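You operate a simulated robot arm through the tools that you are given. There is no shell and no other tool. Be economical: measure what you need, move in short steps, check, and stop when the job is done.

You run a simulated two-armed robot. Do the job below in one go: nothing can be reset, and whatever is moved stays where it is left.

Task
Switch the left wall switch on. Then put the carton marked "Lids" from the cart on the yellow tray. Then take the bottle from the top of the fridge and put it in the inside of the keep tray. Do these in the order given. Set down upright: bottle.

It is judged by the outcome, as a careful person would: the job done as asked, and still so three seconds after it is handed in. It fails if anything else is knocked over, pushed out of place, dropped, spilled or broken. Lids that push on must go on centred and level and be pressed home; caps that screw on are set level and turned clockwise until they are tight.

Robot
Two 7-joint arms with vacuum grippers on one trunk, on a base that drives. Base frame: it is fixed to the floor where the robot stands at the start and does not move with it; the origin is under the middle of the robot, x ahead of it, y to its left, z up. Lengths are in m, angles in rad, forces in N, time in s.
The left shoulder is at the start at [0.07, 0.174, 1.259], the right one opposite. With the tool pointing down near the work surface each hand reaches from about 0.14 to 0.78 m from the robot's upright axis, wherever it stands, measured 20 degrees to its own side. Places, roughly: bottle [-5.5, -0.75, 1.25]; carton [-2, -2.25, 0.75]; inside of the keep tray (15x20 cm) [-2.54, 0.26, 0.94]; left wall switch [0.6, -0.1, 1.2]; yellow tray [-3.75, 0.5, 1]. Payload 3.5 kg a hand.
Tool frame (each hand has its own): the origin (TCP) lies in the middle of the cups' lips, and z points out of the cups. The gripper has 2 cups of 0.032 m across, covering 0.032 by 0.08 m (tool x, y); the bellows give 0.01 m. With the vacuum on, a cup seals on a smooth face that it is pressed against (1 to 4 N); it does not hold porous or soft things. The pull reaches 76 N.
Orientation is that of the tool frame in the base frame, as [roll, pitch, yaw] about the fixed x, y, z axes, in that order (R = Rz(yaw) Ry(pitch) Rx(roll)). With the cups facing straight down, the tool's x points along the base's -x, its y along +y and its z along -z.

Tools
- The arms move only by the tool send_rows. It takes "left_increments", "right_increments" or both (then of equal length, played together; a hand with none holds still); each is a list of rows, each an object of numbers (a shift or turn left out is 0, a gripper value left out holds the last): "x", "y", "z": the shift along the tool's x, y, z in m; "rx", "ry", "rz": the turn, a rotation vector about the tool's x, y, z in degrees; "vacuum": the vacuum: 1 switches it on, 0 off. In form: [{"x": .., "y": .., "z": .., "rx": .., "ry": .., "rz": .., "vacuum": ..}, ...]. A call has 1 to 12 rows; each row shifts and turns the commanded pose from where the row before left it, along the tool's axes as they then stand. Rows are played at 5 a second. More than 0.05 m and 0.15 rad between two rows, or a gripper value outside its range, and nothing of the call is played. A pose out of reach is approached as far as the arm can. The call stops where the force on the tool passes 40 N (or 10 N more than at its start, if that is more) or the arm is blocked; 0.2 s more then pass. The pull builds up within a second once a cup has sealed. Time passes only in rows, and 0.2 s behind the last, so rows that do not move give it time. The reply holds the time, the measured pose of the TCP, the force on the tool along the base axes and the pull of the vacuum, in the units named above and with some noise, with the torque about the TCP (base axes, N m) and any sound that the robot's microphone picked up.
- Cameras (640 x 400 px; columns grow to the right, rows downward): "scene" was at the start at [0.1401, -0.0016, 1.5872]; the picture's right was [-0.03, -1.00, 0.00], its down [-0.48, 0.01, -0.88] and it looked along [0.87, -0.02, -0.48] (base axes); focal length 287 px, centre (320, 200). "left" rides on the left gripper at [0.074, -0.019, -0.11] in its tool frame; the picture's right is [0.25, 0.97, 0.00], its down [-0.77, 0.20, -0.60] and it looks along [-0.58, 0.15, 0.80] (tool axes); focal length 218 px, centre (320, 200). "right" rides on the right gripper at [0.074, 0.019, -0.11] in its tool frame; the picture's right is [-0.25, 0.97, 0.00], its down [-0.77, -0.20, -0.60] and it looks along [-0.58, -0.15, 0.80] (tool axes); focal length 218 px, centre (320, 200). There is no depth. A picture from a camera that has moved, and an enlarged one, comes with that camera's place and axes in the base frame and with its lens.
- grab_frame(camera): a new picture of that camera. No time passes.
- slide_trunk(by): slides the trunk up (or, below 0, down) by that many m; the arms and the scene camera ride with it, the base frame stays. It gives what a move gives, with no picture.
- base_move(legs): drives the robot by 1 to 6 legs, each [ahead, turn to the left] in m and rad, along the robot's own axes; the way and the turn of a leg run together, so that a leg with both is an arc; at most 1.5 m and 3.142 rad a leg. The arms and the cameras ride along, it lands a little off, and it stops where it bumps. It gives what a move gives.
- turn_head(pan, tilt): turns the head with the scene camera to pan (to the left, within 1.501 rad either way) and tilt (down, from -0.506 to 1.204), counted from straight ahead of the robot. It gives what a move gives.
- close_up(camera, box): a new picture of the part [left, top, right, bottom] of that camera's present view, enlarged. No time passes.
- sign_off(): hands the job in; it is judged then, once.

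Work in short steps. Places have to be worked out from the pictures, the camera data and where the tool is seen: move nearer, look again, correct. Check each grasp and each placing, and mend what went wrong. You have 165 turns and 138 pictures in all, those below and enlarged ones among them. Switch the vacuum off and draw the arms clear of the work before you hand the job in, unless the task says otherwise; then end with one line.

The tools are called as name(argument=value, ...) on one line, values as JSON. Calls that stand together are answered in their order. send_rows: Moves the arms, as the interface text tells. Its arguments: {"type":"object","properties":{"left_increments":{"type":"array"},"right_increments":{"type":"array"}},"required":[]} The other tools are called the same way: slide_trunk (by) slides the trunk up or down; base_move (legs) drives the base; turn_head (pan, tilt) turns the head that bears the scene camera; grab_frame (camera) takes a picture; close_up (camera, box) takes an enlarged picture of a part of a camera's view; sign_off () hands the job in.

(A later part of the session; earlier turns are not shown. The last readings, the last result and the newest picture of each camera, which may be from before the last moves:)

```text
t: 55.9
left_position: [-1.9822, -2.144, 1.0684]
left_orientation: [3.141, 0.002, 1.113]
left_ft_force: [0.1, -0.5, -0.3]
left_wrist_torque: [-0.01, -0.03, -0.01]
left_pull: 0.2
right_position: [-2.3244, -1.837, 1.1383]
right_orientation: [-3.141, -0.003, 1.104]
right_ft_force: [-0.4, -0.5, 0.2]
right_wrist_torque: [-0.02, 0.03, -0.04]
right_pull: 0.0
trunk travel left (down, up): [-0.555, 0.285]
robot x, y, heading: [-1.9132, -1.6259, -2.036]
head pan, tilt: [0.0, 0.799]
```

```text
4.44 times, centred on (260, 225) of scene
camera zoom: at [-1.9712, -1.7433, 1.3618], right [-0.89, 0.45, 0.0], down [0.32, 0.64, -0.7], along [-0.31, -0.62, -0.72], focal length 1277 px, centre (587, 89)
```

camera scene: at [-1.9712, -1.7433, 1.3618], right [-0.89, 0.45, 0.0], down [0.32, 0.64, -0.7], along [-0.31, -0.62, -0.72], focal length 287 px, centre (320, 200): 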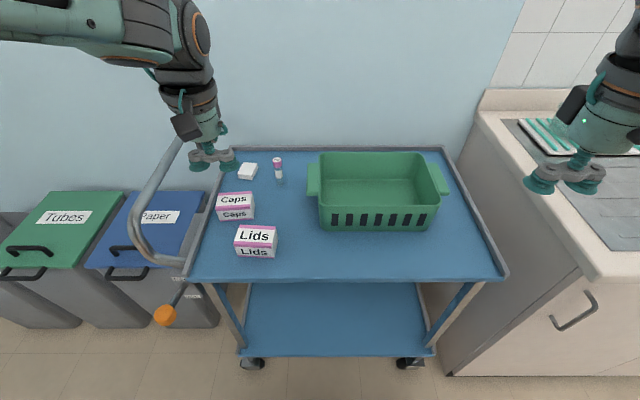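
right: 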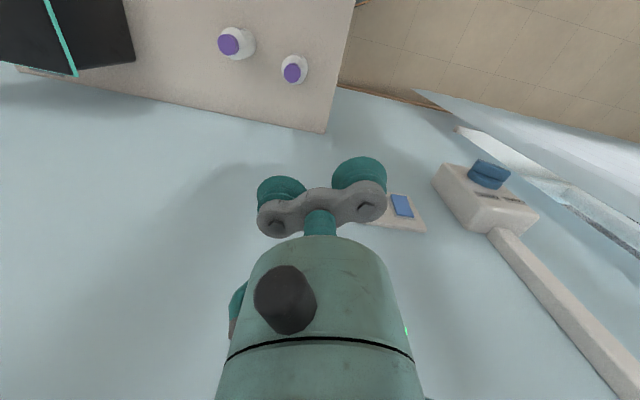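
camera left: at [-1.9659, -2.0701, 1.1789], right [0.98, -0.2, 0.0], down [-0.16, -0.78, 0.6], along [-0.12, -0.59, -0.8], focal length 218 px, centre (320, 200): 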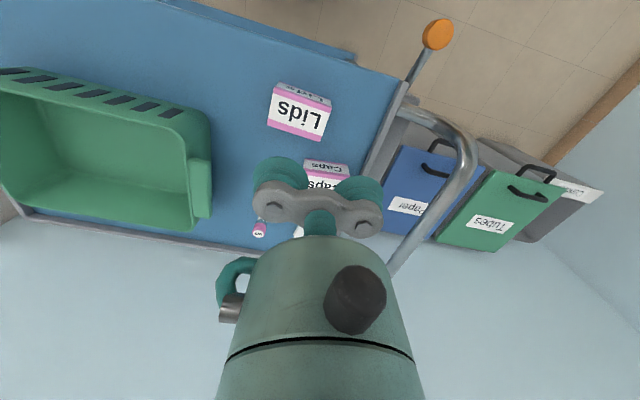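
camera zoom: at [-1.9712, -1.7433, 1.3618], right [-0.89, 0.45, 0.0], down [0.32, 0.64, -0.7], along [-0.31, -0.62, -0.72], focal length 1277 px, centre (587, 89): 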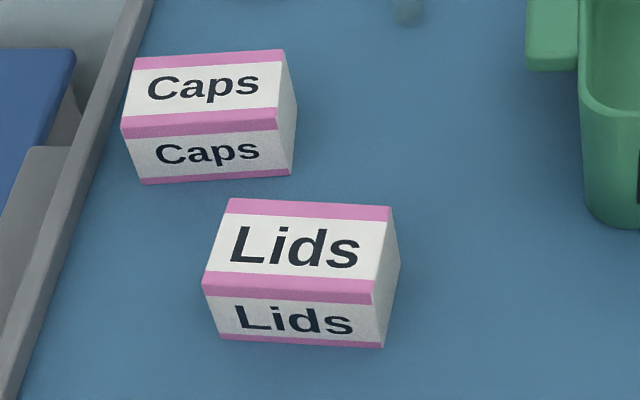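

The carton top centre is (-2.017, -2.154, 0.851), about 0.085 × 0.052 m, with its long axis at -30°. I'll align the left cups and descend to about 3 cm above.

send_rows(left_increments=[{"rz": 4.2}, {"x": -0.026, "y": -0.025}, {"z": 0.045}, {"z": 0.045}, {"z": 0.045}, {"z": 0.03}, {}])

grab_frame(camera="left")

close_up(camera="scene", box=[200, 180, 320, 270])

```text
t: 57.5
left_position: [-2.0155, -2.1517, 0.9028]
left_orientation: [3.141, 0.0, 1.037]
left_ft_force: [0.8, 0.4, -0.2]
left_wrist_torque: [0.0, 0.04, -0.01]
left_pull: 0.1
right_position: [-2.3245, -1.8371, 1.1381]
right_orientation: [3.141, -0.001, 1.105]
right_ft_force: [-0.8, -0.3, 0.0]
right_wrist_torque: [0.01, 0.03, -0.03]
right_pull: 0.2
trunk travel left (down, up): [-0.555, 0.285]
robot x, y, heading: [-1.9136, -1.6281, -2.036]
head pan, tilt: [0.0, 0.799]
```

```text
102 pictures are left
camera left: at [-1.9948, -2.08, 1.013], right [0.96, -0.27, 0.0], down [-0.22, -0.77, 0.6], along [-0.17, -0.58, -0.8], focal length 218 px, centre (320, 200)
```

left: 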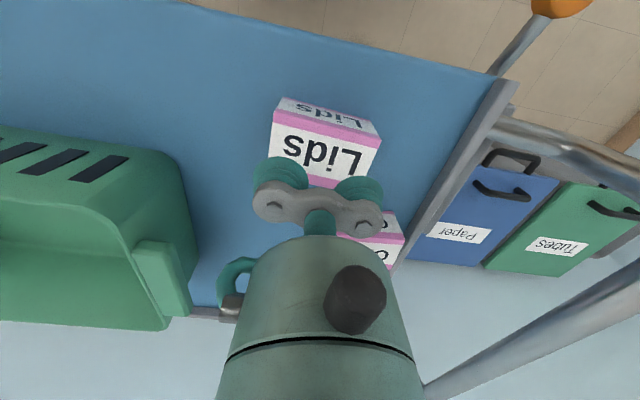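

```text
4.44 times, centred on (260, 225) of scene
camera zoom: at [-1.9715, -1.743, 1.3618], right [-0.89, 0.45, 0.0], down [0.32, 0.64, -0.7], along [-0.31, -0.62, -0.72], focal length 1277 px, centre (587, 89)
```

zoom: 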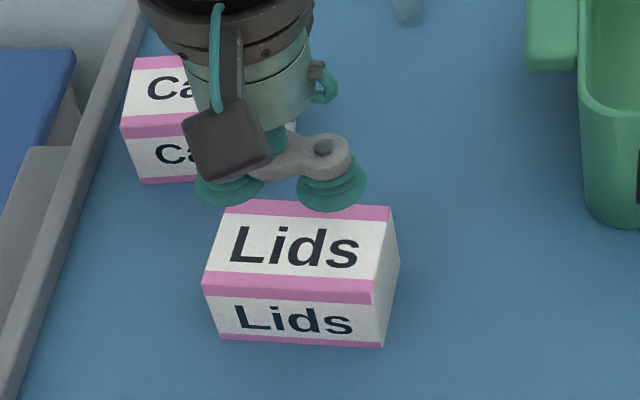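

The re-measure agrees within 2 mm. I'll descend with the vacuum on and press gently.

send_rows(left_increments=[{"z": 0.03, "x": -0.002, "vacuum": 1}, {"z": 0.014}, {"z": 0.004}, {"z": 0.003}, {"z": 0.003}, {}, {}])

```text
t: 59.1
left_position: [-2.0163, -2.1562, 0.8506]
left_orientation: [3.141, 0.001, 1.039]
left_ft_force: [0.4, -0.6, 0.0]
left_wrist_torque: [0.0, 0.04, 0.01]
left_pull: 75.7
right_position: [-2.3251, -1.8372, 1.138]
right_orientation: [3.14, -0.001, 1.103]
right_ft_force: [0.3, 0.6, 0.5]
right_wrist_torque: [0.02, 0.01, -0.01]
right_pull: 0.1
trunk travel left (down, up): [-0.555, 0.285]
robot x, y, heading: [-1.91, -1.6229, -2.04]
head pan, tilt: [0.0, 0.799]
```

Full pull of 75.7 N, so both cups have sealed. I'll lift slowly.

send_rows(left_increments=[{"z": -0.01}, {"z": -0.03}, {"z": -0.045}, {"z": -0.045}, {"z": -0.045}, {"z": -0.045}])

grab_frame(camera="scene")

```text
t: 60.5
left_position: [-2.0168, -2.1545, 1.072]
left_orientation: [3.141, 0.001, 1.038]
left_ft_force: [-0.1, -0.7, -0.3]
left_wrist_torque: [-0.04, 0.04, 0.0]
left_pull: 75.6
right_position: [-2.3241, -1.8365, 1.1388]
right_orientation: [3.141, -0.001, 1.104]
right_ft_force: [-0.2, -0.1, 0.6]
right_wrist_torque: [-0.01, 0.01, -0.02]
right_pull: 0.1
trunk travel left (down, up): [-0.555, 0.285]
robot x, y, heading: [-1.9099, -1.6284, -2.03]
head pan, tilt: [0.0, 0.799]
```

```text
100 pictures are left
camera scene: at [-1.9711, -1.7423, 1.3618], right [-0.89, 0.45, 0.0], down [0.32, 0.64, -0.7], along [-0.31, -0.62, -0.72], focal length 287 px, centre (320, 200)
```

scene: 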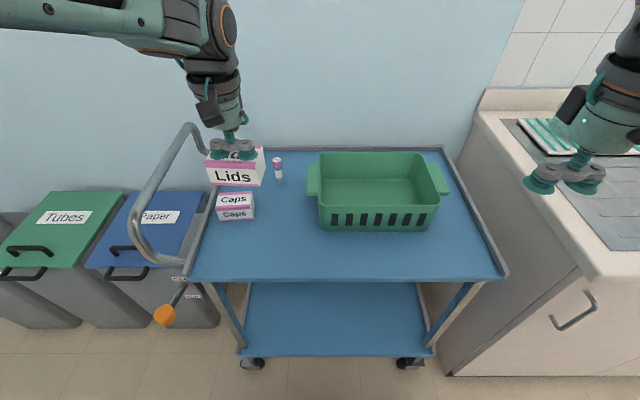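

The carton is held cleanly. I'll raise the trunk, pull the hand in closer, back away from the cart, then turn right to look for the yellow tray.

slide_trunk(by=0.2)

base_move(legs=[[-0.5, 0], [0, -1.7]])

turn_head(pan=0, tilt=0.35)

grab_frame(camera="scene")

```text
t: 62.7
left_position: [-2.0175, -2.155, 1.2714]
left_orientation: [-3.139, -0.001, 1.038]
left_ft_force: [0.3, -0.1, 0.3]
left_wrist_torque: [0.0, -0.01, 0.01]
left_pull: 75.4
right_position: [-2.3249, -1.8374, 1.3376]
right_orientation: [3.14, -0.001, 1.105]
right_ft_force: [-0.8, 0.0, 0.3]
right_wrist_torque: [0.01, 0.01, 0.03]
right_pull: 0.1
trunk travel left (down, up): [-0.755, 0.085]
robot x, y, heading: [-1.9105, -1.6243, -2.038]
head pan, tilt: [0.0, 0.799]
```

```text
t: 69.7
left_position: [-2.2021, -1.0205, 1.2713]
left_orientation: [3.141, 0.0, -0.656]
left_ft_force: [0.0, 0.6, -0.6]
left_wrist_torque: [-0.01, -0.02, 0.01]
left_pull: 75.7
right_position: [-1.8489, -0.7557, 1.3379]
right_orientation: [-3.141, -0.001, -0.588]
right_ft_force: [-0.4, 0.9, 0.0]
right_wrist_torque: [-0.01, -0.02, -0.03]
right_pull: 0.1
trunk travel left (down, up): [-0.755, 0.085]
robot x, y, heading: [-1.6935, -1.1906, 2.552]
head pan, tilt: [0.0, 0.799]
```

```text
t: 70.5
left_position: [-2.2034, -1.0217, 1.2722]
left_orientation: [-3.141, -0.001, -0.656]
left_ft_force: [0.5, 0.2, 0.3]
left_wrist_torque: [-0.01, 0.03, 0.0]
left_pull: 75.4
right_position: [-1.8482, -0.7545, 1.3373]
right_orientation: [3.141, 0.0, -0.588]
right_ft_force: [-0.2, -0.2, 0.1]
right_wrist_torque: [0.02, 0.0, -0.02]
right_pull: 0.1
trunk travel left (down, up): [-0.755, 0.085]
robot x, y, heading: [-1.6952, -1.19, 2.556]
head pan, tilt: [0.0, 0.351]
```

```text
99 pictures are left
camera scene: at [-1.811, -1.1104, 1.6013], right [0.56, 0.83, 0.0], down [0.29, -0.19, -0.94], along [-0.78, 0.52, -0.34], focal length 287 px, centre (320, 200)
```

scene: 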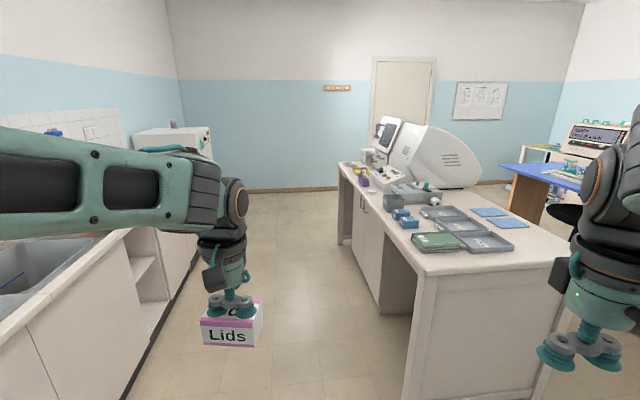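

The yellow tray should appear near pixel (348,166), at the far end of the middle bench. I'll enlarge that area and the near part of the bench.

close_up(camera="scene", box=[320, 140, 440, 215])

close_up(camera="scene", box=[370, 185, 570, 275])

close_up(camera="scene", box=[120, 100, 240, 190])

```text
5.33 times, centred on (380, 178) of scene
camera zoom: at [-1.811, -1.1104, 1.6013], right [0.56, 0.83, 0.0], down [0.29, -0.19, -0.94], along [-0.78, 0.52, -0.34], focal length 1532 px, centre (0, 320)
```

zoom: 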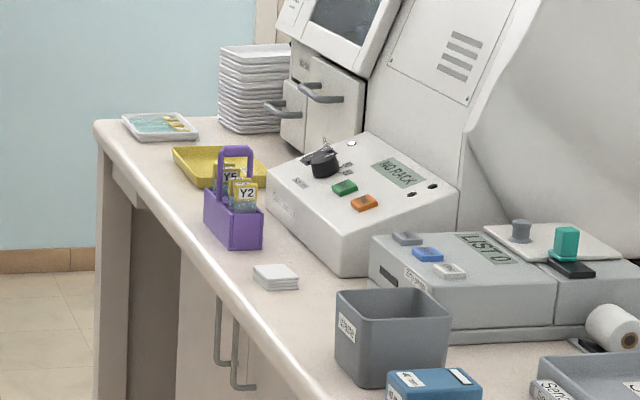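

```text
3.20 times, centred on (470, 230) of scene
camera zoom: at [-1.811, -1.1104, 1.6013], right [0.56, 0.83, 0.0], down [0.29, -0.19, -0.94], along [-0.78, 0.52, -0.34], focal length 919 px, centre (-160, 104)
```

zoom: 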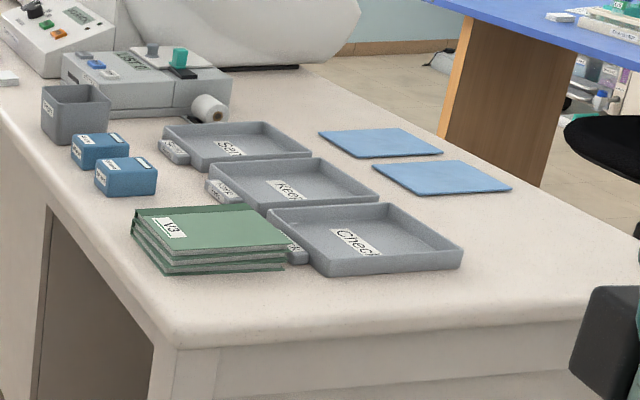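

```text
4.44 times, centred on (180, 145) of scene
camera zoom: at [-1.811, -1.1104, 1.6013], right [0.56, 0.83, 0.0], down [0.29, -0.19, -0.94], along [-0.78, 0.52, -0.34], focal length 1277 px, centre (942, 444)
```

zoom: 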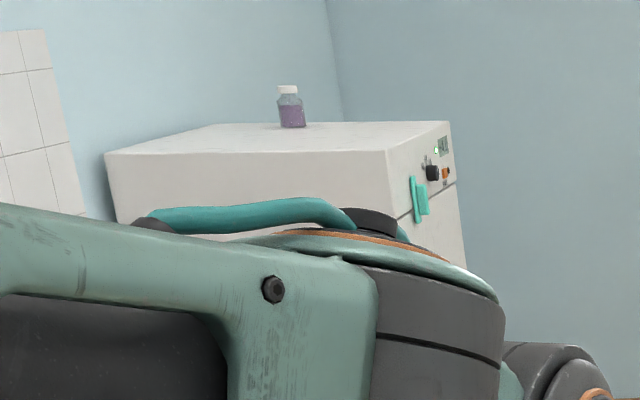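

The yellow tray lies at about (-3.75, 0.6), roughly 15 cm in from the aisle edge of the bench, with a purple rack and a machine beside it. I'll pull the hand in and drive down the aisle until the tray is at my side.

send_rows(left_increments=[{"x": 0.04}, {"x": 0.04}, {"x": 0.03}])

base_move(legs=[[0, 0.169], [1.25, 0], [1.22, 0], [0, -0.8]])

turn_head(pan=-0.4, tilt=0.5)

grab_frame(camera="scene")

```text
t: 71.3
left_position: [-2.1177, -1.091, 1.2721]
left_orientation: [-3.141, -0.003, -0.655]
left_ft_force: [-0.8, -0.6, 0.1]
left_wrist_torque: [0.0, -0.03, 0.0]
left_pull: 75.3
right_position: [-1.851, -0.7569, 1.3382]
right_orientation: [-3.141, -0.001, -0.589]
right_ft_force: [-0.5, -0.3, 0.3]
right_wrist_torque: [0.01, 0.0, -0.03]
right_pull: 0.0
trunk travel left (down, up): [-0.755, 0.085]
robot x, y, heading: [-1.6942, -1.1904, 2.553]
head pan, tilt: [0.0, 0.351]
```

```text
t: 86.1
left_position: [-4.1991, 0.1408, 1.2727]
left_orientation: [-3.14, -0.001, -1.292]
left_ft_force: [-0.2, 0.6, 1.1]
left_wrist_torque: [0.02, -0.04, 0.0]
left_pull: 75.6
right_position: [-3.7865, 0.2504, 1.3389]
right_orientation: [3.141, 0.0, -1.224]
right_ft_force: [0.0, -0.1, -0.1]
right_wrist_torque: [0.01, -0.01, 0.02]
right_pull: 0.0
trunk travel left (down, up): [-0.755, 0.085]
robot x, y, heading: [-3.9175, -0.193, 1.914]
head pan, tilt: [0.0, 0.351]
```

```text
t: 86.9
left_position: [-4.1993, 0.1408, 1.2723]
left_orientation: [3.141, 0.001, -1.291]
left_ft_force: [-0.8, -0.2, -1.0]
left_wrist_torque: [-0.05, -0.02, 0.0]
left_pull: 75.6
right_position: [-3.7852, 0.2492, 1.3384]
right_orientation: [-3.141, 0.001, -1.225]
right_ft_force: [-0.1, 0.3, 0.4]
right_wrist_torque: [-0.01, 0.02, 0.0]
right_pull: 0.1
trunk travel left (down, up): [-0.755, 0.085]
robot x, y, heading: [-3.915, -0.1956, 1.915]
head pan, tilt: [-0.4, 0.499]
```

```text
95 pictures are left
camera scene: at [-3.9304, -0.0553, 1.5878], right [1.0, -0.05, 0.0], down [-0.03, -0.48, -0.88], along [0.05, 0.88, -0.48], focal length 287 px, centre (320, 200)
```

scene: 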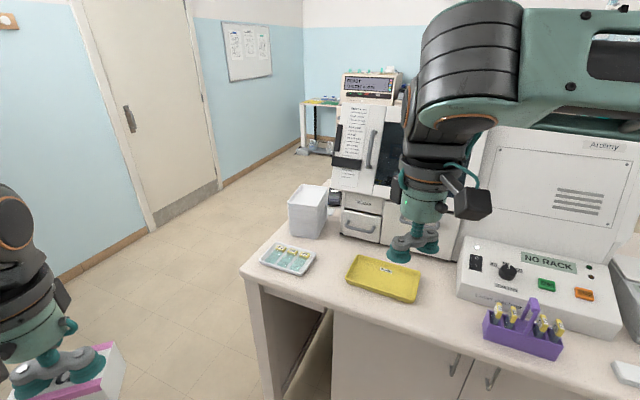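

The tray centre is about (-3.70, 0.60). I'll turn to face the bench squarely and move up 0.25 m.

base_move(legs=[[0, -0.811], [0.25, 0]])

turn_head(pan=0.15, tilt=0.75)

grab_frame(camera="scene")

grab_frame(camera="left")

```text
t: 90.9
left_position: [-3.7512, 0.4583, 1.2738]
left_orientation: [3.142, 0.002, -2.114]
left_ft_force: [0.6, 0.0, -0.8]
left_wrist_torque: [0.0, -0.04, -0.01]
left_pull: 75.4
right_position: [-3.3893, 0.2291, 1.3393]
right_orientation: [3.14, 0.002, -2.045]
right_ft_force: [-0.3, 0.0, 0.4]
right_wrist_torque: [-0.02, 0.0, 0.0]
right_pull: 0.1
trunk travel left (down, up): [-0.755, 0.085]
robot x, y, heading: [-3.8061, 0.0262, 1.089]
head pan, tilt: [-0.4, 0.499]
```

```text
t: 91.8
left_position: [-3.7511, 0.4584, 1.2727]
left_orientation: [3.142, 0.003, -2.112]
left_ft_force: [0.4, -0.1, 0.1]
left_wrist_torque: [0.01, 0.01, -0.01]
left_pull: 75.5
right_position: [-3.3897, 0.2311, 1.3382]
right_orientation: [3.141, 0.0, -2.045]
right_ft_force: [-0.7, -0.8, -0.2]
right_wrist_torque: [-0.01, 0.01, 0.02]
right_pull: 0.1
trunk travel left (down, up): [-0.755, 0.085]
robot x, y, heading: [-3.8036, 0.026, 1.09]
head pan, tilt: [0.15, 0.75]
```

```text
94 pictures are left
camera scene: at [-3.7559, 0.1492, 1.5658], right [0.95, -0.32, 0.0], down [-0.22, -0.65, -0.73], along [0.23, 0.69, -0.68], focal length 287 px, centre (320, 200)
```

scene: 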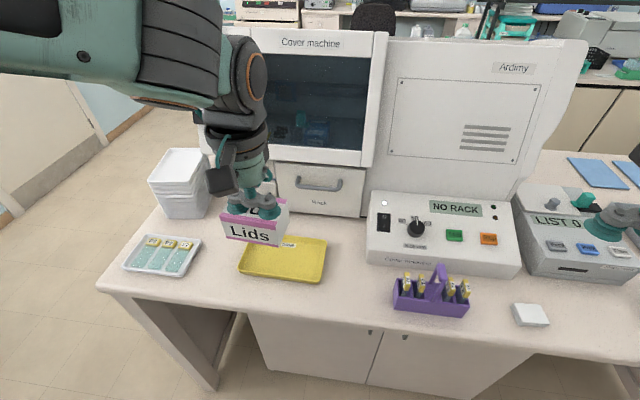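

```text
93 pictures are left
camera left: at [-3.7723, 0.3849, 1.3824], right [-0.96, 0.28, 0.0], down [0.23, 0.76, 0.6], along [0.17, 0.58, -0.8], focal length 218 px, centre (320, 200)
```

left: 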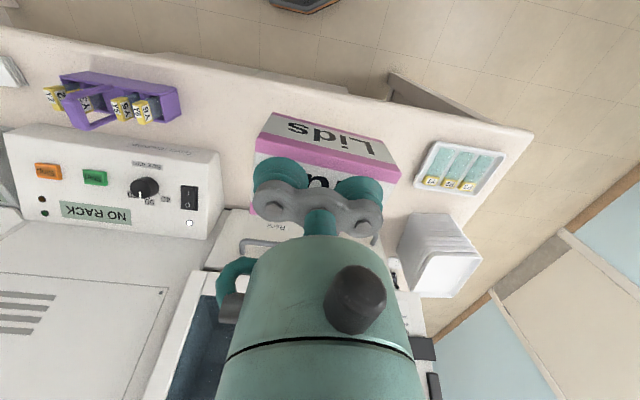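

Tray centre is about (-3.696, 0.602), outer size about 0.20 × 0.13, and the carton is already parallel to it. I'll move over the tray, biased 1 cm towards me to clear the drawer handle, and look again before lowering.

send_rows(left_increments=[{"x": -0.035, "y": 0.013}, {"x": -0.035, "y": 0.013}, {"x": -0.035}, {"x": -0.036}, {"z": 0.04}, {"z": 0.04}, {}])

grab_frame(camera="scene")

grab_frame(camera="left")

```text
t: 93.5
left_position: [-3.6986, 0.5949, 1.1935]
left_orientation: [3.141, 0.0, -2.113]
left_ft_force: [-0.2, 0.5, -0.5]
left_wrist_torque: [0.0, -0.04, -0.01]
left_pull: 75.8
right_position: [-3.3885, 0.2315, 1.338]
right_orientation: [-3.141, 0.0, -2.045]
right_ft_force: [-0.3, -0.5, -0.1]
right_wrist_torque: [-0.01, 0.03, 0.01]
right_pull: 0.0
trunk travel left (down, up): [-0.755, 0.085]
robot x, y, heading: [-3.8064, 0.0261, 1.09]
head pan, tilt: [0.15, 0.75]
```

```text
92 pictures are left
camera scene: at [-3.7551, 0.1493, 1.5658], right [0.95, -0.32, 0.0], down [-0.22, -0.65, -0.73], along [0.23, 0.69, -0.68], focal length 287 px, centre (320, 200)
```

scene: 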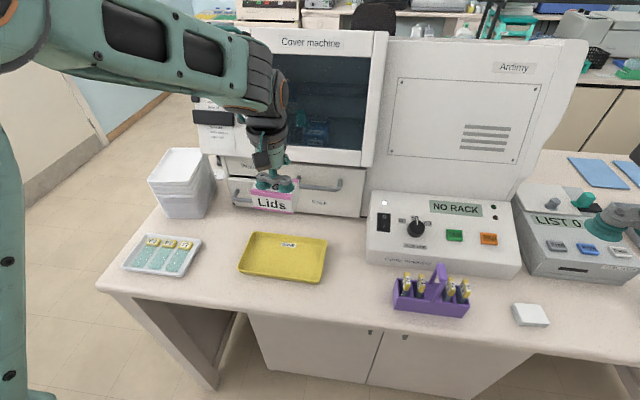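

```text
91 pictures are left
camera left: at [-3.7206, 0.5207, 1.3031], right [-0.96, 0.28, 0.0], down [0.23, 0.76, 0.6], along [0.17, 0.58, -0.8], focal length 218 px, centre (320, 200)
```

left: 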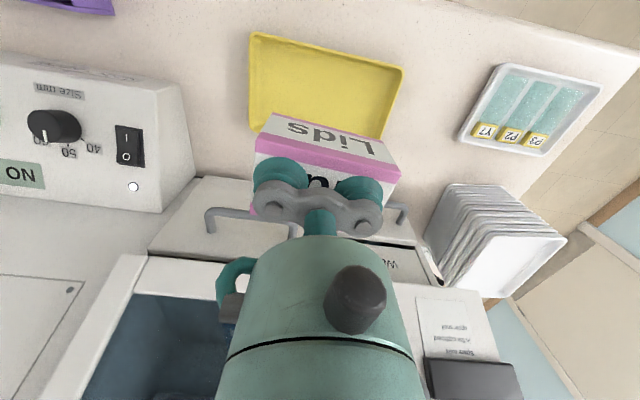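

Geometry re-checks: the tray centre is (-3.697, 0.600), the carton is above it, and the drawer handles are at least 10 cm behind. I'll lower to just above the tray floor.

send_rows(left_increments=[{"z": 0.04}, {"z": 0.04}, {"z": 0.04}, {"z": 0.04}, {"z": 0.02}, {}])

grab_frame(camera="scene")

grab_frame(camera="left")

```text
t: 94.8
left_position: [-3.7003, 0.5939, 1.0116]
left_orientation: [3.141, 0.001, -2.115]
left_ft_force: [-1.1, -0.1, -0.1]
left_wrist_torque: [0.0, 0.05, 0.01]
left_pull: 75.8
right_position: [-3.39, 0.2305, 1.3387]
right_orientation: [-3.141, 0.0, -2.047]
right_ft_force: [0.4, -0.5, 0.4]
right_wrist_torque: [0.01, -0.01, 0.01]
right_pull: 0.1
trunk travel left (down, up): [-0.755, 0.085]
robot x, y, heading: [-3.8039, 0.0271, 1.094]
head pan, tilt: [0.15, 0.75]
```

```text
90 pictures are left
camera scene: at [-3.7562, 0.1489, 1.5658], right [0.95, -0.32, 0.0], down [-0.22, -0.65, -0.73], along [0.23, 0.69, -0.68], focal length 287 px, centre (320, 200)
```

scene: 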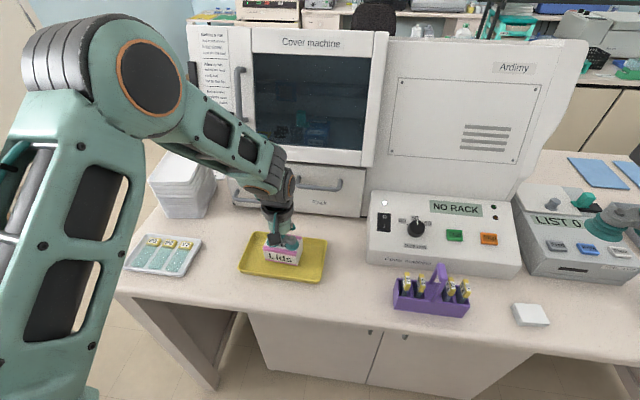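

```text
89 pictures are left
camera left: at [-3.7219, 0.5196, 1.1215], right [-0.96, 0.28, 0.0], down [0.23, 0.76, 0.61], along [0.17, 0.58, -0.8], focal length 218 px, centre (320, 200)
```

left: 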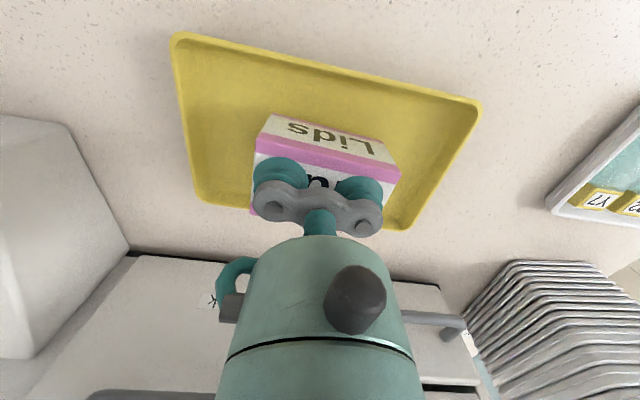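

The carton is centred over the tray. I'll lower in small steps until contact.

send_rows(left_increments=[{"z": 0.008}, {"z": 0.006}, {"z": 0.004}, {"z": 0.003}])

close_up(camera="scene", box=[230, 210, 340, 290])

```text
t: 95.8
left_position: [-3.7005, 0.5929, 0.9945]
left_orientation: [3.141, 0.004, -2.115]
left_ft_force: [0.2, 0.7, 8.6]
left_wrist_torque: [-0.07, 0.01, -0.01]
left_pull: 75.5
right_position: [-3.3908, 0.2294, 1.3384]
right_orientation: [3.141, 0.002, -2.046]
right_ft_force: [-0.2, -0.5, 0.3]
right_wrist_torque: [0.01, 0.02, 0.03]
right_pull: 0.0
trunk travel left (down, up): [-0.755, 0.085]
robot x, y, heading: [-3.8043, 0.0259, 1.098]
head pan, tilt: [0.15, 0.75]
```

```text
5.00 times, centred on (285, 250) of scene
camera zoom: at [-3.7562, 0.1482, 1.5661], right [0.95, -0.32, 0.0], down [-0.22, -0.65, -0.73], along [0.23, 0.69, -0.68], focal length 1436 px, centre (495, -50)
```

zoom: 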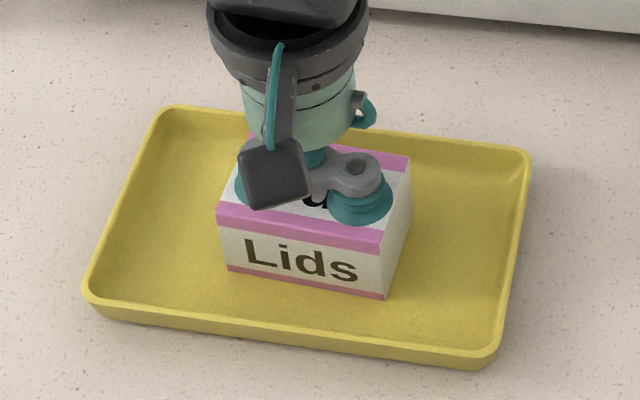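

The carton is resting on the tray at 8.6 N. I'll release the vacuum, wait, then rise.

send_rows(left_increments=[{"z": -0.003, "vacuum": 0}, {}, {}, {}, {}, {}])

send_rows(left_increments=[{"z": -0.004}, {"z": -0.01}, {"z": -0.03}, {"z": -0.045}, {"z": -0.045}, {"z": -0.045}, {"z": -0.045}, {"z": -0.04}, {"x": 0.04}, {"x": 0.04}, {"x": 0.04}, {"x": 0.03}])

close_up(camera="scene", box=[200, 190, 360, 300])

```text
t: 97.2
left_position: [-3.6993, 0.593, 0.9952]
left_orientation: [3.14, 0.001, -2.113]
left_ft_force: [0.0, 0.2, 0.4]
left_wrist_torque: [0.01, -0.03, 0.0]
left_pull: 0.2
right_position: [-3.3887, 0.2317, 1.3382]
right_orientation: [-3.141, 0.001, -2.046]
right_ft_force: [0.1, -0.5, 0.1]
right_wrist_torque: [-0.01, 0.04, -0.03]
right_pull: 0.0
trunk travel left (down, up): [-0.755, 0.085]
robot x, y, heading: [-3.8077, 0.0261, 1.087]
head pan, tilt: [0.15, 0.75]
```

```text
t: 99.8
left_position: [-3.7809, 0.4664, 1.2579]
left_orientation: [-3.139, 0.003, -2.115]
left_ft_force: [0.5, -1.1, -0.6]
left_wrist_torque: [-0.01, 0.02, 0.02]
left_pull: 0.1
right_position: [-3.3923, 0.2337, 1.3385]
right_orientation: [-3.14, -0.001, -2.045]
right_ft_force: [-0.7, 0.5, -0.3]
right_wrist_torque: [-0.02, 0.01, 0.03]
right_pull: 0.0
trunk travel left (down, up): [-0.755, 0.085]
robot x, y, heading: [-3.8066, 0.0257, 1.094]
head pan, tilt: [0.15, 0.75]
```

```text
3.64 times, centred on (280, 245) of scene
camera zoom: at [-3.7596, 0.151, 1.5658], right [0.95, -0.32, 0.0], down [-0.22, -0.65, -0.73], along [0.24, 0.69, -0.68], focal length 1045 px, centre (466, 36)
```

zoom: 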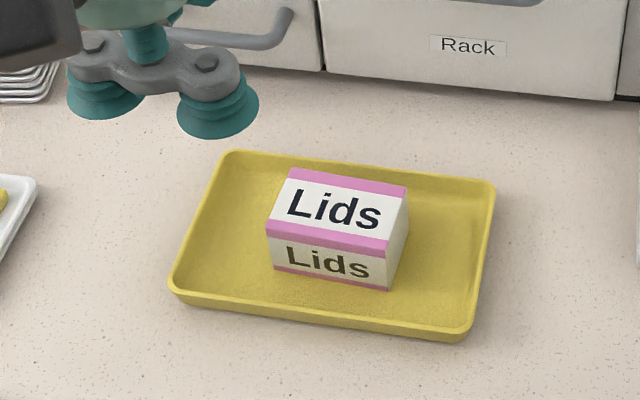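

The carton stands on the tray. Next is the bottle: I'll back off into the aisle and turn left towards the fridge to look.

base_move(legs=[[-0.35, 0], [0, 2.2]])

turn_head(pan=0.1, tilt=0.3)

grab_frame(camera="scene")

```text
t: 107.3
left_position: [-4.3412, -0.5143, 1.2581]
left_orientation: [3.141, 0.0, 0.063]
left_ft_force: [0.8, -0.6, 0.6]
left_wrist_torque: [0.0, 0.04, 0.03]
left_pull: 0.1
right_position: [-4.3696, -0.0607, 1.3378]
right_orientation: [-3.141, 0.001, 0.129]
right_ft_force: [0.0, 0.1, -0.7]
right_wrist_torque: [0.0, 0.01, 0.0]
right_pull: 0.0
trunk travel left (down, up): [-0.755, 0.085]
robot x, y, heading: [-3.9648, -0.2883, -3.005]
head pan, tilt: [0.15, 0.75]
```

```text
t: 108.2
left_position: [-4.3421, -0.5133, 1.2584]
left_orientation: [-3.14, 0.002, 0.063]
left_ft_force: [0.2, 0.3, 0.1]
left_wrist_torque: [0.04, 0.0, -0.02]
left_pull: 0.0
right_position: [-4.3702, -0.0618, 1.3376]
right_orientation: [3.14, 0.0, 0.131]
right_ft_force: [0.1, 0.1, -0.1]
right_wrist_torque: [0.0, -0.03, -0.01]
right_pull: 0.1
trunk travel left (down, up): [-0.755, 0.085]
robot x, y, heading: [-3.9689, -0.2888, -3.009]
head pan, tilt: [0.099, 0.3]
```

```text
86 pictures are left
camera scene: at [-4.1067, -0.3121, 1.606], right [-0.23, 0.97, 0.0], down [0.29, 0.07, -0.95], along [-0.93, -0.22, -0.3], focal length 287 px, centre (320, 200)
```

scene: 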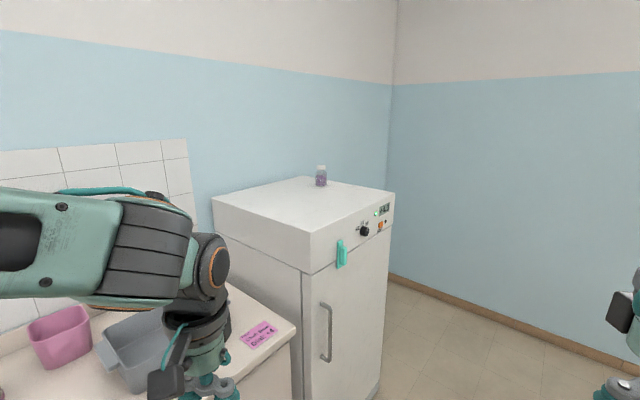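

The fridge faces the aisle, with its top about 1.22 m high. The bottle sits near the far rear end, about (-5.52, -0.65). I'll drive to the free space past the fridge's far front corner, keeping clear, and look.

base_move(legs=[[0, -0.567], [0.9, 0], [0.83, 0], [0, 1.54]])

turn_head(pan=0.3, tilt=0.5)

grab_frame(camera="scene")

```text
t: 122.2
left_position: [-5.5412, -0.0035, 1.2583]
left_orientation: [-3.141, 0.001, 1.046]
left_ft_force: [0.2, -0.3, -0.9]
left_wrist_torque: [0.01, 0.01, -0.03]
left_pull: 0.1
right_position: [-5.9341, 0.2248, 1.3389]
right_orientation: [3.14, -0.001, 1.114]
right_ft_force: [-1.2, -0.6, 0.2]
right_wrist_torque: [0.0, -0.01, -0.01]
right_pull: 0.1
trunk travel left (down, up): [-0.755, 0.085]
robot x, y, heading: [-5.5237, 0.4368, -2.03]
head pan, tilt: [0.099, 0.3]
```

```text
t: 123.0
left_position: [-5.5406, -0.0013, 1.257]
left_orientation: [-3.14, -0.001, 1.046]
left_ft_force: [-0.2, 0.6, 0.9]
left_wrist_torque: [-0.02, 0.02, -0.01]
left_pull: 0.1
right_position: [-5.9326, 0.2246, 1.338]
right_orientation: [-3.141, 0.001, 1.113]
right_ft_force: [-0.5, 0.2, 0.3]
right_wrist_torque: [-0.01, -0.01, -0.01]
right_pull: 0.0
trunk travel left (down, up): [-0.755, 0.085]
robot x, y, heading: [-5.5269, 0.4383, -2.026]
head pan, tilt: [0.3, 0.499]
```

```text
85 pictures are left
camera scene: at [-5.5597, 0.3038, 1.5878], right [-0.99, 0.16, 0.0], down [0.08, 0.47, -0.88], along [-0.14, -0.87, -0.48], focal length 287 px, centre (320, 200)
```

scene: 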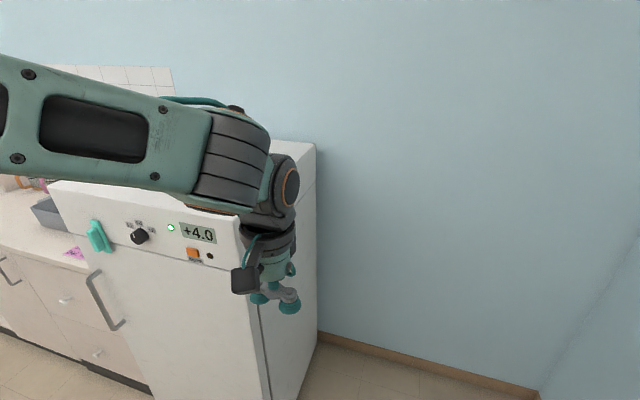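

The arm hides the bottle. I'll raise the trunk fully and lift the left hand well above fridge-top height, then look from both cameras.

slide_trunk(by=0.085)

send_rows(left_increments=[{"z": -0.04}, {"z": -0.04}, {"z": -0.04}])

grab_frame(camera="left")

grab_frame(camera="scene")

```text
t: 124.2
left_position: [-5.5412, -0.0024, 1.3436]
left_orientation: [-3.141, 0.0, 1.044]
left_ft_force: [-0.1, 0.3, -0.3]
left_wrist_torque: [0.01, 0.01, 0.05]
left_pull: 0.1
right_position: [-5.9339, 0.2248, 1.4227]
right_orientation: [3.141, 0.001, 1.115]
right_ft_force: [0.6, -0.1, 0.4]
right_wrist_torque: [0.0, 0.02, 0.0]
right_pull: 0.1
trunk travel left (down, up): [-0.84, 0.0]
robot x, y, heading: [-5.5215, 0.4399, -2.033]
head pan, tilt: [0.3, 0.499]
```

```text
t: 125.0
left_position: [-5.5443, -0.0022, 1.466]
left_orientation: [3.14, -0.001, 1.046]
left_ft_force: [0.5, 0.0, 0.1]
left_wrist_torque: [-0.01, 0.01, 0.01]
left_pull: 0.1
right_position: [-5.935, 0.2259, 1.4221]
right_orientation: [3.141, 0.001, 1.112]
right_ft_force: [0.0, -0.5, 0.2]
right_wrist_torque: [0.01, 0.0, 0.0]
right_pull: 0.0
trunk travel left (down, up): [-0.84, 0.0]
robot x, y, heading: [-5.5216, 0.4339, -2.026]
head pan, tilt: [0.3, 0.499]
```

```text
84 pictures are left
camera left: at [-5.5233, 0.0706, 1.5752], right [0.96, -0.27, 0.0], down [-0.21, -0.77, 0.6], along [-0.16, -0.58, -0.8], focal length 218 px, centre (320, 200)
```

left: 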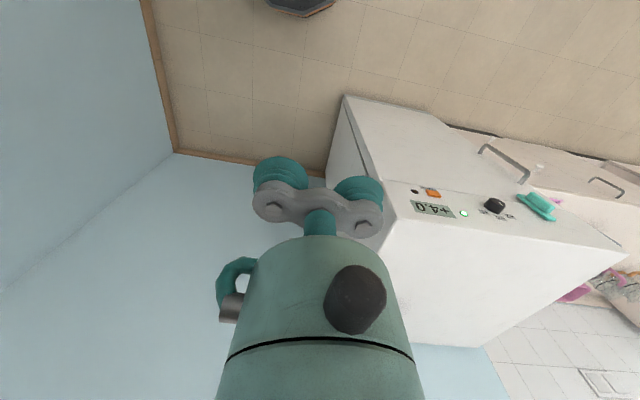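

```text
83 pictures are left
camera scene: at [-5.5619, 0.3047, 1.6727], right [-0.99, 0.16, 0.0], down [0.08, 0.47, -0.88], along [-0.14, -0.87, -0.48], focal length 287 px, centre (320, 200)
```

scene: 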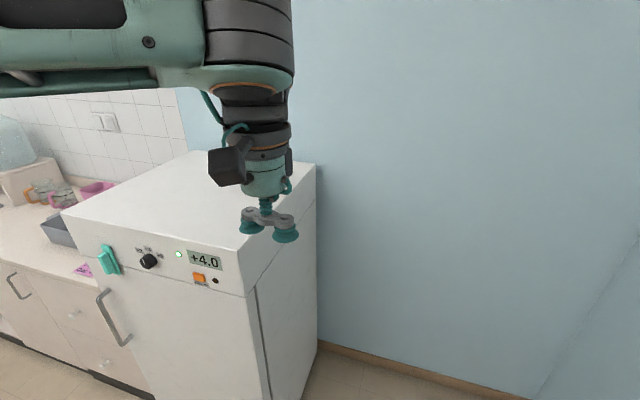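

The bottle is hidden behind the hand. I'll shift the hand 12 cm to the right and look again.

send_rows(left_increments=[{"y": -0.04}, {"y": -0.04}, {"y": -0.04}])

grab_frame(camera="scene")

```text
t: 125.8
left_position: [-5.6473, 0.0586, 1.464]
left_orientation: [3.138, 0.001, 1.045]
left_ft_force: [-0.6, 0.2, 0.6]
left_wrist_torque: [-0.01, -0.04, -0.02]
left_pull: 0.0
right_position: [-5.9359, 0.2246, 1.4229]
right_orientation: [3.139, 0.001, 1.114]
right_ft_force: [-0.6, -0.1, -0.4]
right_wrist_torque: [-0.03, -0.01, 0.0]
right_pull: 0.0
trunk travel left (down, up): [-0.84, 0.0]
robot x, y, heading: [-5.5225, 0.4349, -2.033]
head pan, tilt: [0.3, 0.499]
```

```text
82 pictures are left
camera scene: at [-5.562, 0.3048, 1.6727], right [-0.99, 0.16, 0.0], down [0.08, 0.47, -0.88], along [-0.14, -0.87, -0.48], focal length 287 px, centre (320, 200)
```

scene: 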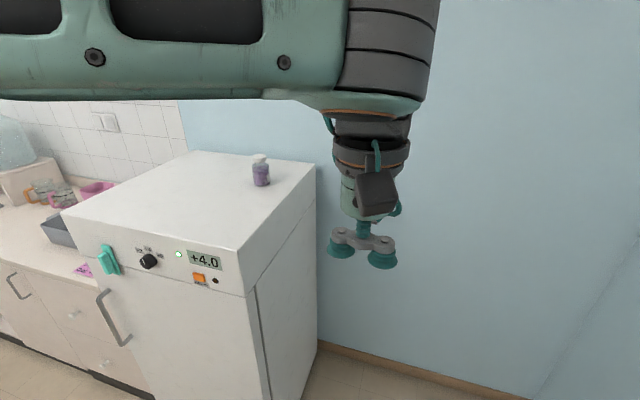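

The bottle is visible now. I'll enlarge it.

close_up(camera="scene", box=[230, 140, 300, 195])

```text
7.27 times, centred on (265, 168) of scene
camera zoom: at [-5.562, 0.3048, 1.6727], right [-0.99, 0.16, 0.0], down [0.08, 0.47, -0.88], along [-0.14, -0.87, -0.48], focal length 2090 px, centre (720, 436)
```

zoom: 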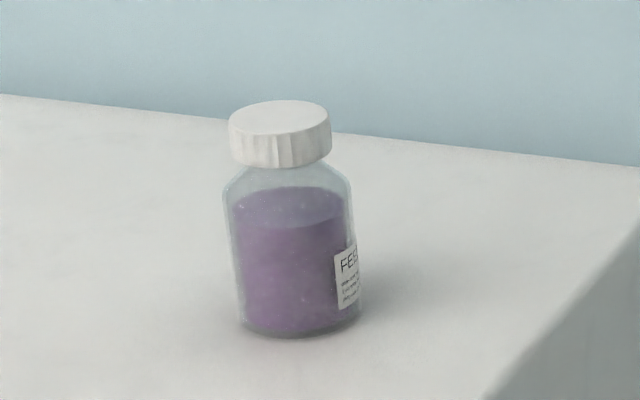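

The bottle has a flat white cap about 5 cm across, base about (-5.51, -0.64), fridge top about 1.23. One cup will fit on the cap. I'll drive 0.58 m into the gap beside the fridge and turn left 0.7.

base_move(legs=[[0.58, 0], [0, 0.7]])

turn_head(pan=0.3, tilt=0.7)

grab_frame(camera="scene")

grab_frame(camera="left")

```text
t: 131.0
left_position: [-5.6313, -0.4589, 1.4633]
left_orientation: [3.141, 0.0, 1.747]
left_ft_force: [-0.5, 0.1, 0.1]
left_wrist_torque: [-0.02, 0.01, 0.01]
left_pull: 0.1
right_position: [-5.9608, -0.5181, 1.4234]
right_orientation: [3.141, 0.001, 1.815]
right_ft_force: [-0.3, 0.4, 0.3]
right_wrist_torque: [-0.03, 0.01, -0.02]
right_pull: 0.0
trunk travel left (down, up): [-0.84, 0.0]
robot x, y, heading: [-5.7819, -0.0915, -1.329]
head pan, tilt: [0.3, 0.499]
```

```text
t: 131.7
left_position: [-5.6303, -0.4594, 1.4641]
left_orientation: [-3.141, 0.002, 1.748]
left_ft_force: [-0.3, -0.1, -0.4]
left_wrist_torque: [-0.01, -0.03, 0.0]
left_pull: 0.1
right_position: [-5.96, -0.5165, 1.4218]
right_orientation: [3.141, 0.001, 1.814]
right_ft_force: [-0.8, 0.0, 0.6]
right_wrist_torque: [-0.01, -0.01, 0.01]
right_pull: 0.0
trunk travel left (down, up): [-0.84, 0.0]
robot x, y, heading: [-5.7815, -0.0912, -1.329]
head pan, tilt: [0.3, 0.7]
```

```text
80 pictures are left
camera scene: at [-5.7279, -0.21, 1.6551], right [-0.86, -0.52, 0.0], down [-0.33, 0.55, -0.77], along [0.4, -0.66, -0.64], focal length 287 px, centre (320, 200)
```

scene: 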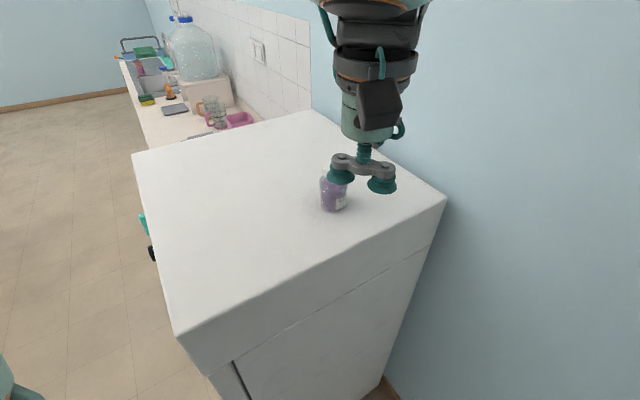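

```text
79 pictures are left
camera left: at [-5.6625, -0.3911, 1.5729], right [0.91, 0.42, 0.0], down [0.33, -0.72, 0.6], along [0.25, -0.55, -0.8], focal length 218 px, centre (320, 200)
```

left: 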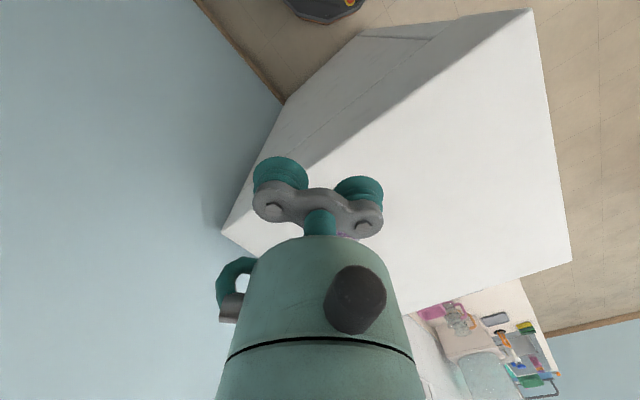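

Bottle refined: axis about (-5.507, -0.630), cap top about 1.341, fridge top 1.236. I'll move the hand so the left (+y) cup is above the cap, staying 8 cm higher, and check.

send_rows(left_increments=[{"x": -0.04, "y": 0.02}, {"x": -0.04, "y": 0.02}, {"x": -0.04, "y": 0.02}, {"x": -0.04, "y": 0.007}, {"x": -0.029}, {"z": 0.04}, {}])

grab_frame(camera="scene")

grab_frame(camera="left")

```text
t: 133.3
left_position: [-5.5318, -0.633, 1.4238]
left_orientation: [-3.141, 0.002, 1.746]
left_ft_force: [-0.3, 0.0, 0.8]
left_wrist_torque: [0.01, -0.03, -0.03]
left_pull: 0.0
right_position: [-5.9591, -0.5171, 1.4229]
right_orientation: [3.142, 0.001, 1.815]
right_ft_force: [-0.9, -0.4, 0.2]
right_wrist_torque: [-0.01, -0.03, 0.03]
right_pull: 0.1
trunk travel left (down, up): [-0.84, 0.0]
robot x, y, heading: [-5.7816, -0.0882, -1.334]
head pan, tilt: [0.3, 0.7]
```

```text
78 pictures are left
camera scene: at [-5.7277, -0.2094, 1.655], right [-0.86, -0.52, 0.0], down [-0.33, 0.55, -0.77], along [0.4, -0.66, -0.64], focal length 287 px, centre (320, 200)
```

scene: 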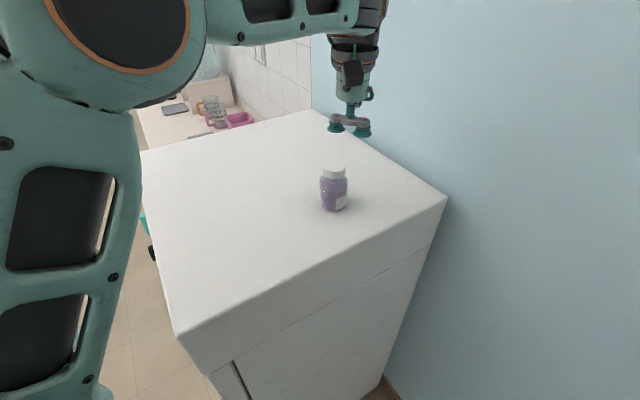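

```text
77 pictures are left
camera left: at [-5.5628, -0.5643, 1.5332], right [0.91, 0.42, 0.0], down [0.33, -0.72, 0.61], along [0.25, -0.55, -0.8], focal length 218 px, centre (320, 200)
```

left: 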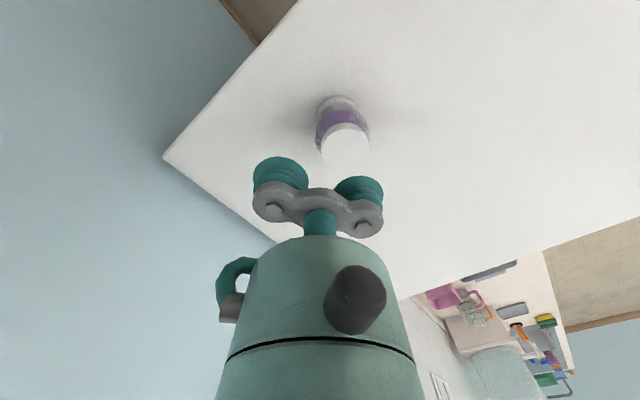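

The hand camera puts the cap centre at (-5.505, -0.630), within 3 mm of the cup. I'll descend with the vacuum on, finishing in small steps.

send_rows(left_increments=[{"y": 0.003, "z": 0.03}, {"z": 0.03}, {"z": 0.012, "vacuum": 1}, {"z": 0.005}, {"z": 0.003}, {}, {}])

close_up(camera="scene", box=[290, 130, 390, 220])

```text
t: 134.9
left_position: [-5.5287, -0.6333, 1.3445]
left_orientation: [3.141, 0.0, 1.748]
left_ft_force: [0.7, -0.1, -0.9]
left_wrist_torque: [0.24, -0.81, 0.05]
left_pull: 38.0
right_position: [-5.9593, -0.5176, 1.4225]
right_orientation: [-3.139, 0.0, 1.815]
right_ft_force: [-0.2, -0.4, -1.3]
right_wrist_torque: [0.04, -0.01, -0.01]
right_pull: 0.1
trunk travel left (down, up): [-0.84, 0.0]
robot x, y, heading: [-5.7818, -0.0894, -1.334]
head pan, tilt: [0.3, 0.7]
```

```text
4.44 times, centred on (340, 175) of scene
camera zoom: at [-5.7281, -0.2101, 1.655], right [-0.86, -0.52, 0.0], down [-0.33, 0.55, -0.76], along [0.4, -0.65, -0.64], focal length 1277 px, centre (231, 311)
```

zoom: 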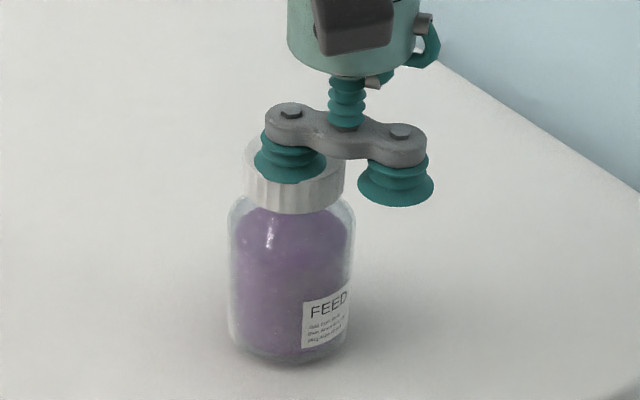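

One cup has sealed with 38 N of pull. I'll lift slowly and check the load.

send_rows(left_increments=[{"z": -0.005}, {"z": -0.01}, {"z": -0.015}, {"z": -0.02}, {"z": -0.03}, {"z": -0.03}])

close_up(camera="scene", box=[270, 90, 410, 210])

```text
t: 136.3
left_position: [-5.5284, -0.6324, 1.4544]
left_orientation: [-3.141, 0.002, 1.746]
left_ft_force: [0.2, 0.1, -1.8]
left_wrist_torque: [0.24, -0.79, 0.09]
left_pull: 37.9
right_position: [-5.9609, -0.5177, 1.4234]
right_orientation: [-3.141, 0.001, 1.814]
right_ft_force: [0.1, -0.9, 0.4]
right_wrist_torque: [-0.01, -0.01, 0.02]
right_pull: 0.0
trunk travel left (down, up): [-0.84, 0.0]
robot x, y, heading: [-5.7846, -0.0916, -1.329]
head pan, tilt: [0.3, 0.7]
```

```text
3.33 times, centred on (340, 150) of scene
camera zoom: at [-5.7281, -0.2096, 1.655], right [-0.86, -0.52, 0.0], down [-0.33, 0.55, -0.77], along [0.4, -0.66, -0.64], focal length 958 px, centre (253, 367)
```

zoom: 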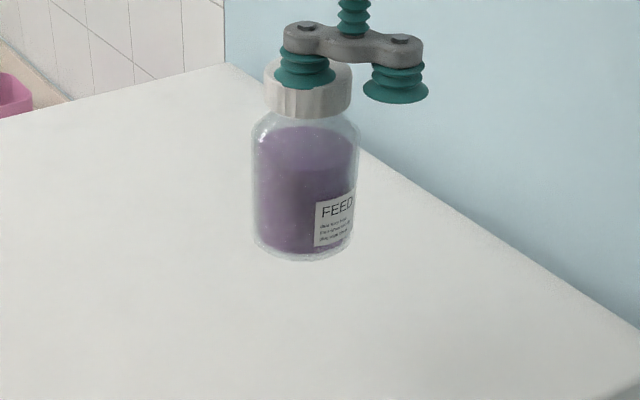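

The bottle hangs upright and steady, weighing about 2 N. I'll draw the hand in, turn, and back straight out of the gap.

send_rows(left_increments=[{"x": 0.03}, {"x": 0.04}, {"x": 0.04}, {"x": 0.04}, {"x": 0.02}])

base_move(legs=[[0, -0.708], [-0.6, 0]])

turn_head(pan=0.1, tilt=0.5)

grab_frame(camera="scene")

```text
t: 137.5
left_position: [-5.5575, -0.4663, 1.4538]
left_orientation: [-3.14, 0.002, 1.745]
left_ft_force: [-0.1, -0.3, -2.6]
left_wrist_torque: [0.25, -0.78, 0.05]
left_pull: 37.5
right_position: [-5.9588, -0.5179, 1.4244]
right_orientation: [3.14, 0.001, 1.815]
right_ft_force: [0.3, 0.1, -0.3]
right_wrist_torque: [0.01, 0.02, -0.02]
right_pull: 0.1
trunk travel left (down, up): [-0.84, 0.0]
robot x, y, heading: [-5.781, -0.0889, -1.327]
head pan, tilt: [0.3, 0.7]
```

```text
t: 142.8
left_position: [-5.5928, 0.0055, 1.4535]
left_orientation: [-3.14, 0.0, 1.037]
left_ft_force: [-0.6, -0.8, -1.9]
left_wrist_torque: [-0.31, -0.76, 0.05]
left_pull: 37.8
right_position: [-5.9298, 0.2287, 1.4217]
right_orientation: [-3.141, -0.002, 1.106]
right_ft_force: [-0.2, 0.5, -0.2]
right_wrist_torque: [0.01, -0.02, 0.03]
right_pull: 0.0
trunk travel left (down, up): [-0.84, 0.0]
robot x, y, heading: [-5.5175, 0.4383, -2.038]
head pan, tilt: [0.3, 0.7]
```

```text
t: 143.5
left_position: [-5.5928, 0.007, 1.4536]
left_orientation: [-3.141, 0.001, 1.039]
left_ft_force: [-0.2, -0.5, -1.2]
left_wrist_torque: [-0.39, -0.77, 0.07]
left_pull: 37.8
right_position: [-5.9294, 0.2292, 1.4228]
right_orientation: [3.141, 0.0, 1.106]
right_ft_force: [-0.1, 0.0, 0.0]
right_wrist_torque: [-0.01, -0.01, 0.02]
right_pull: 0.1
trunk travel left (down, up): [-0.84, 0.0]
robot x, y, heading: [-5.5219, 0.4381, -2.038]
head pan, tilt: [0.099, 0.499]
```

```text
74 pictures are left
camera scene: at [-5.5729, 0.3103, 1.6727], right [-0.93, 0.36, 0.0], down [0.17, 0.45, -0.88], along [-0.31, -0.82, -0.48], focal length 287 px, centre (320, 200)
```

scene: 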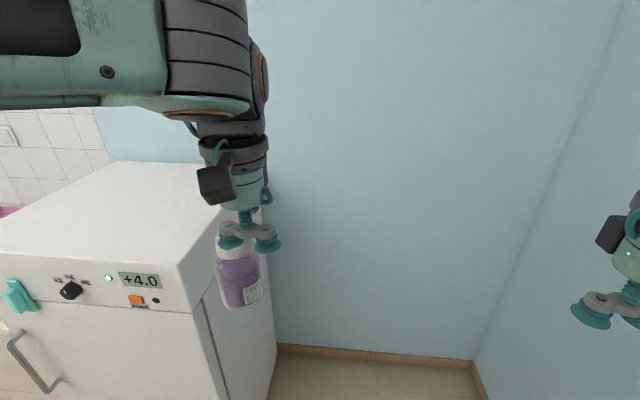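

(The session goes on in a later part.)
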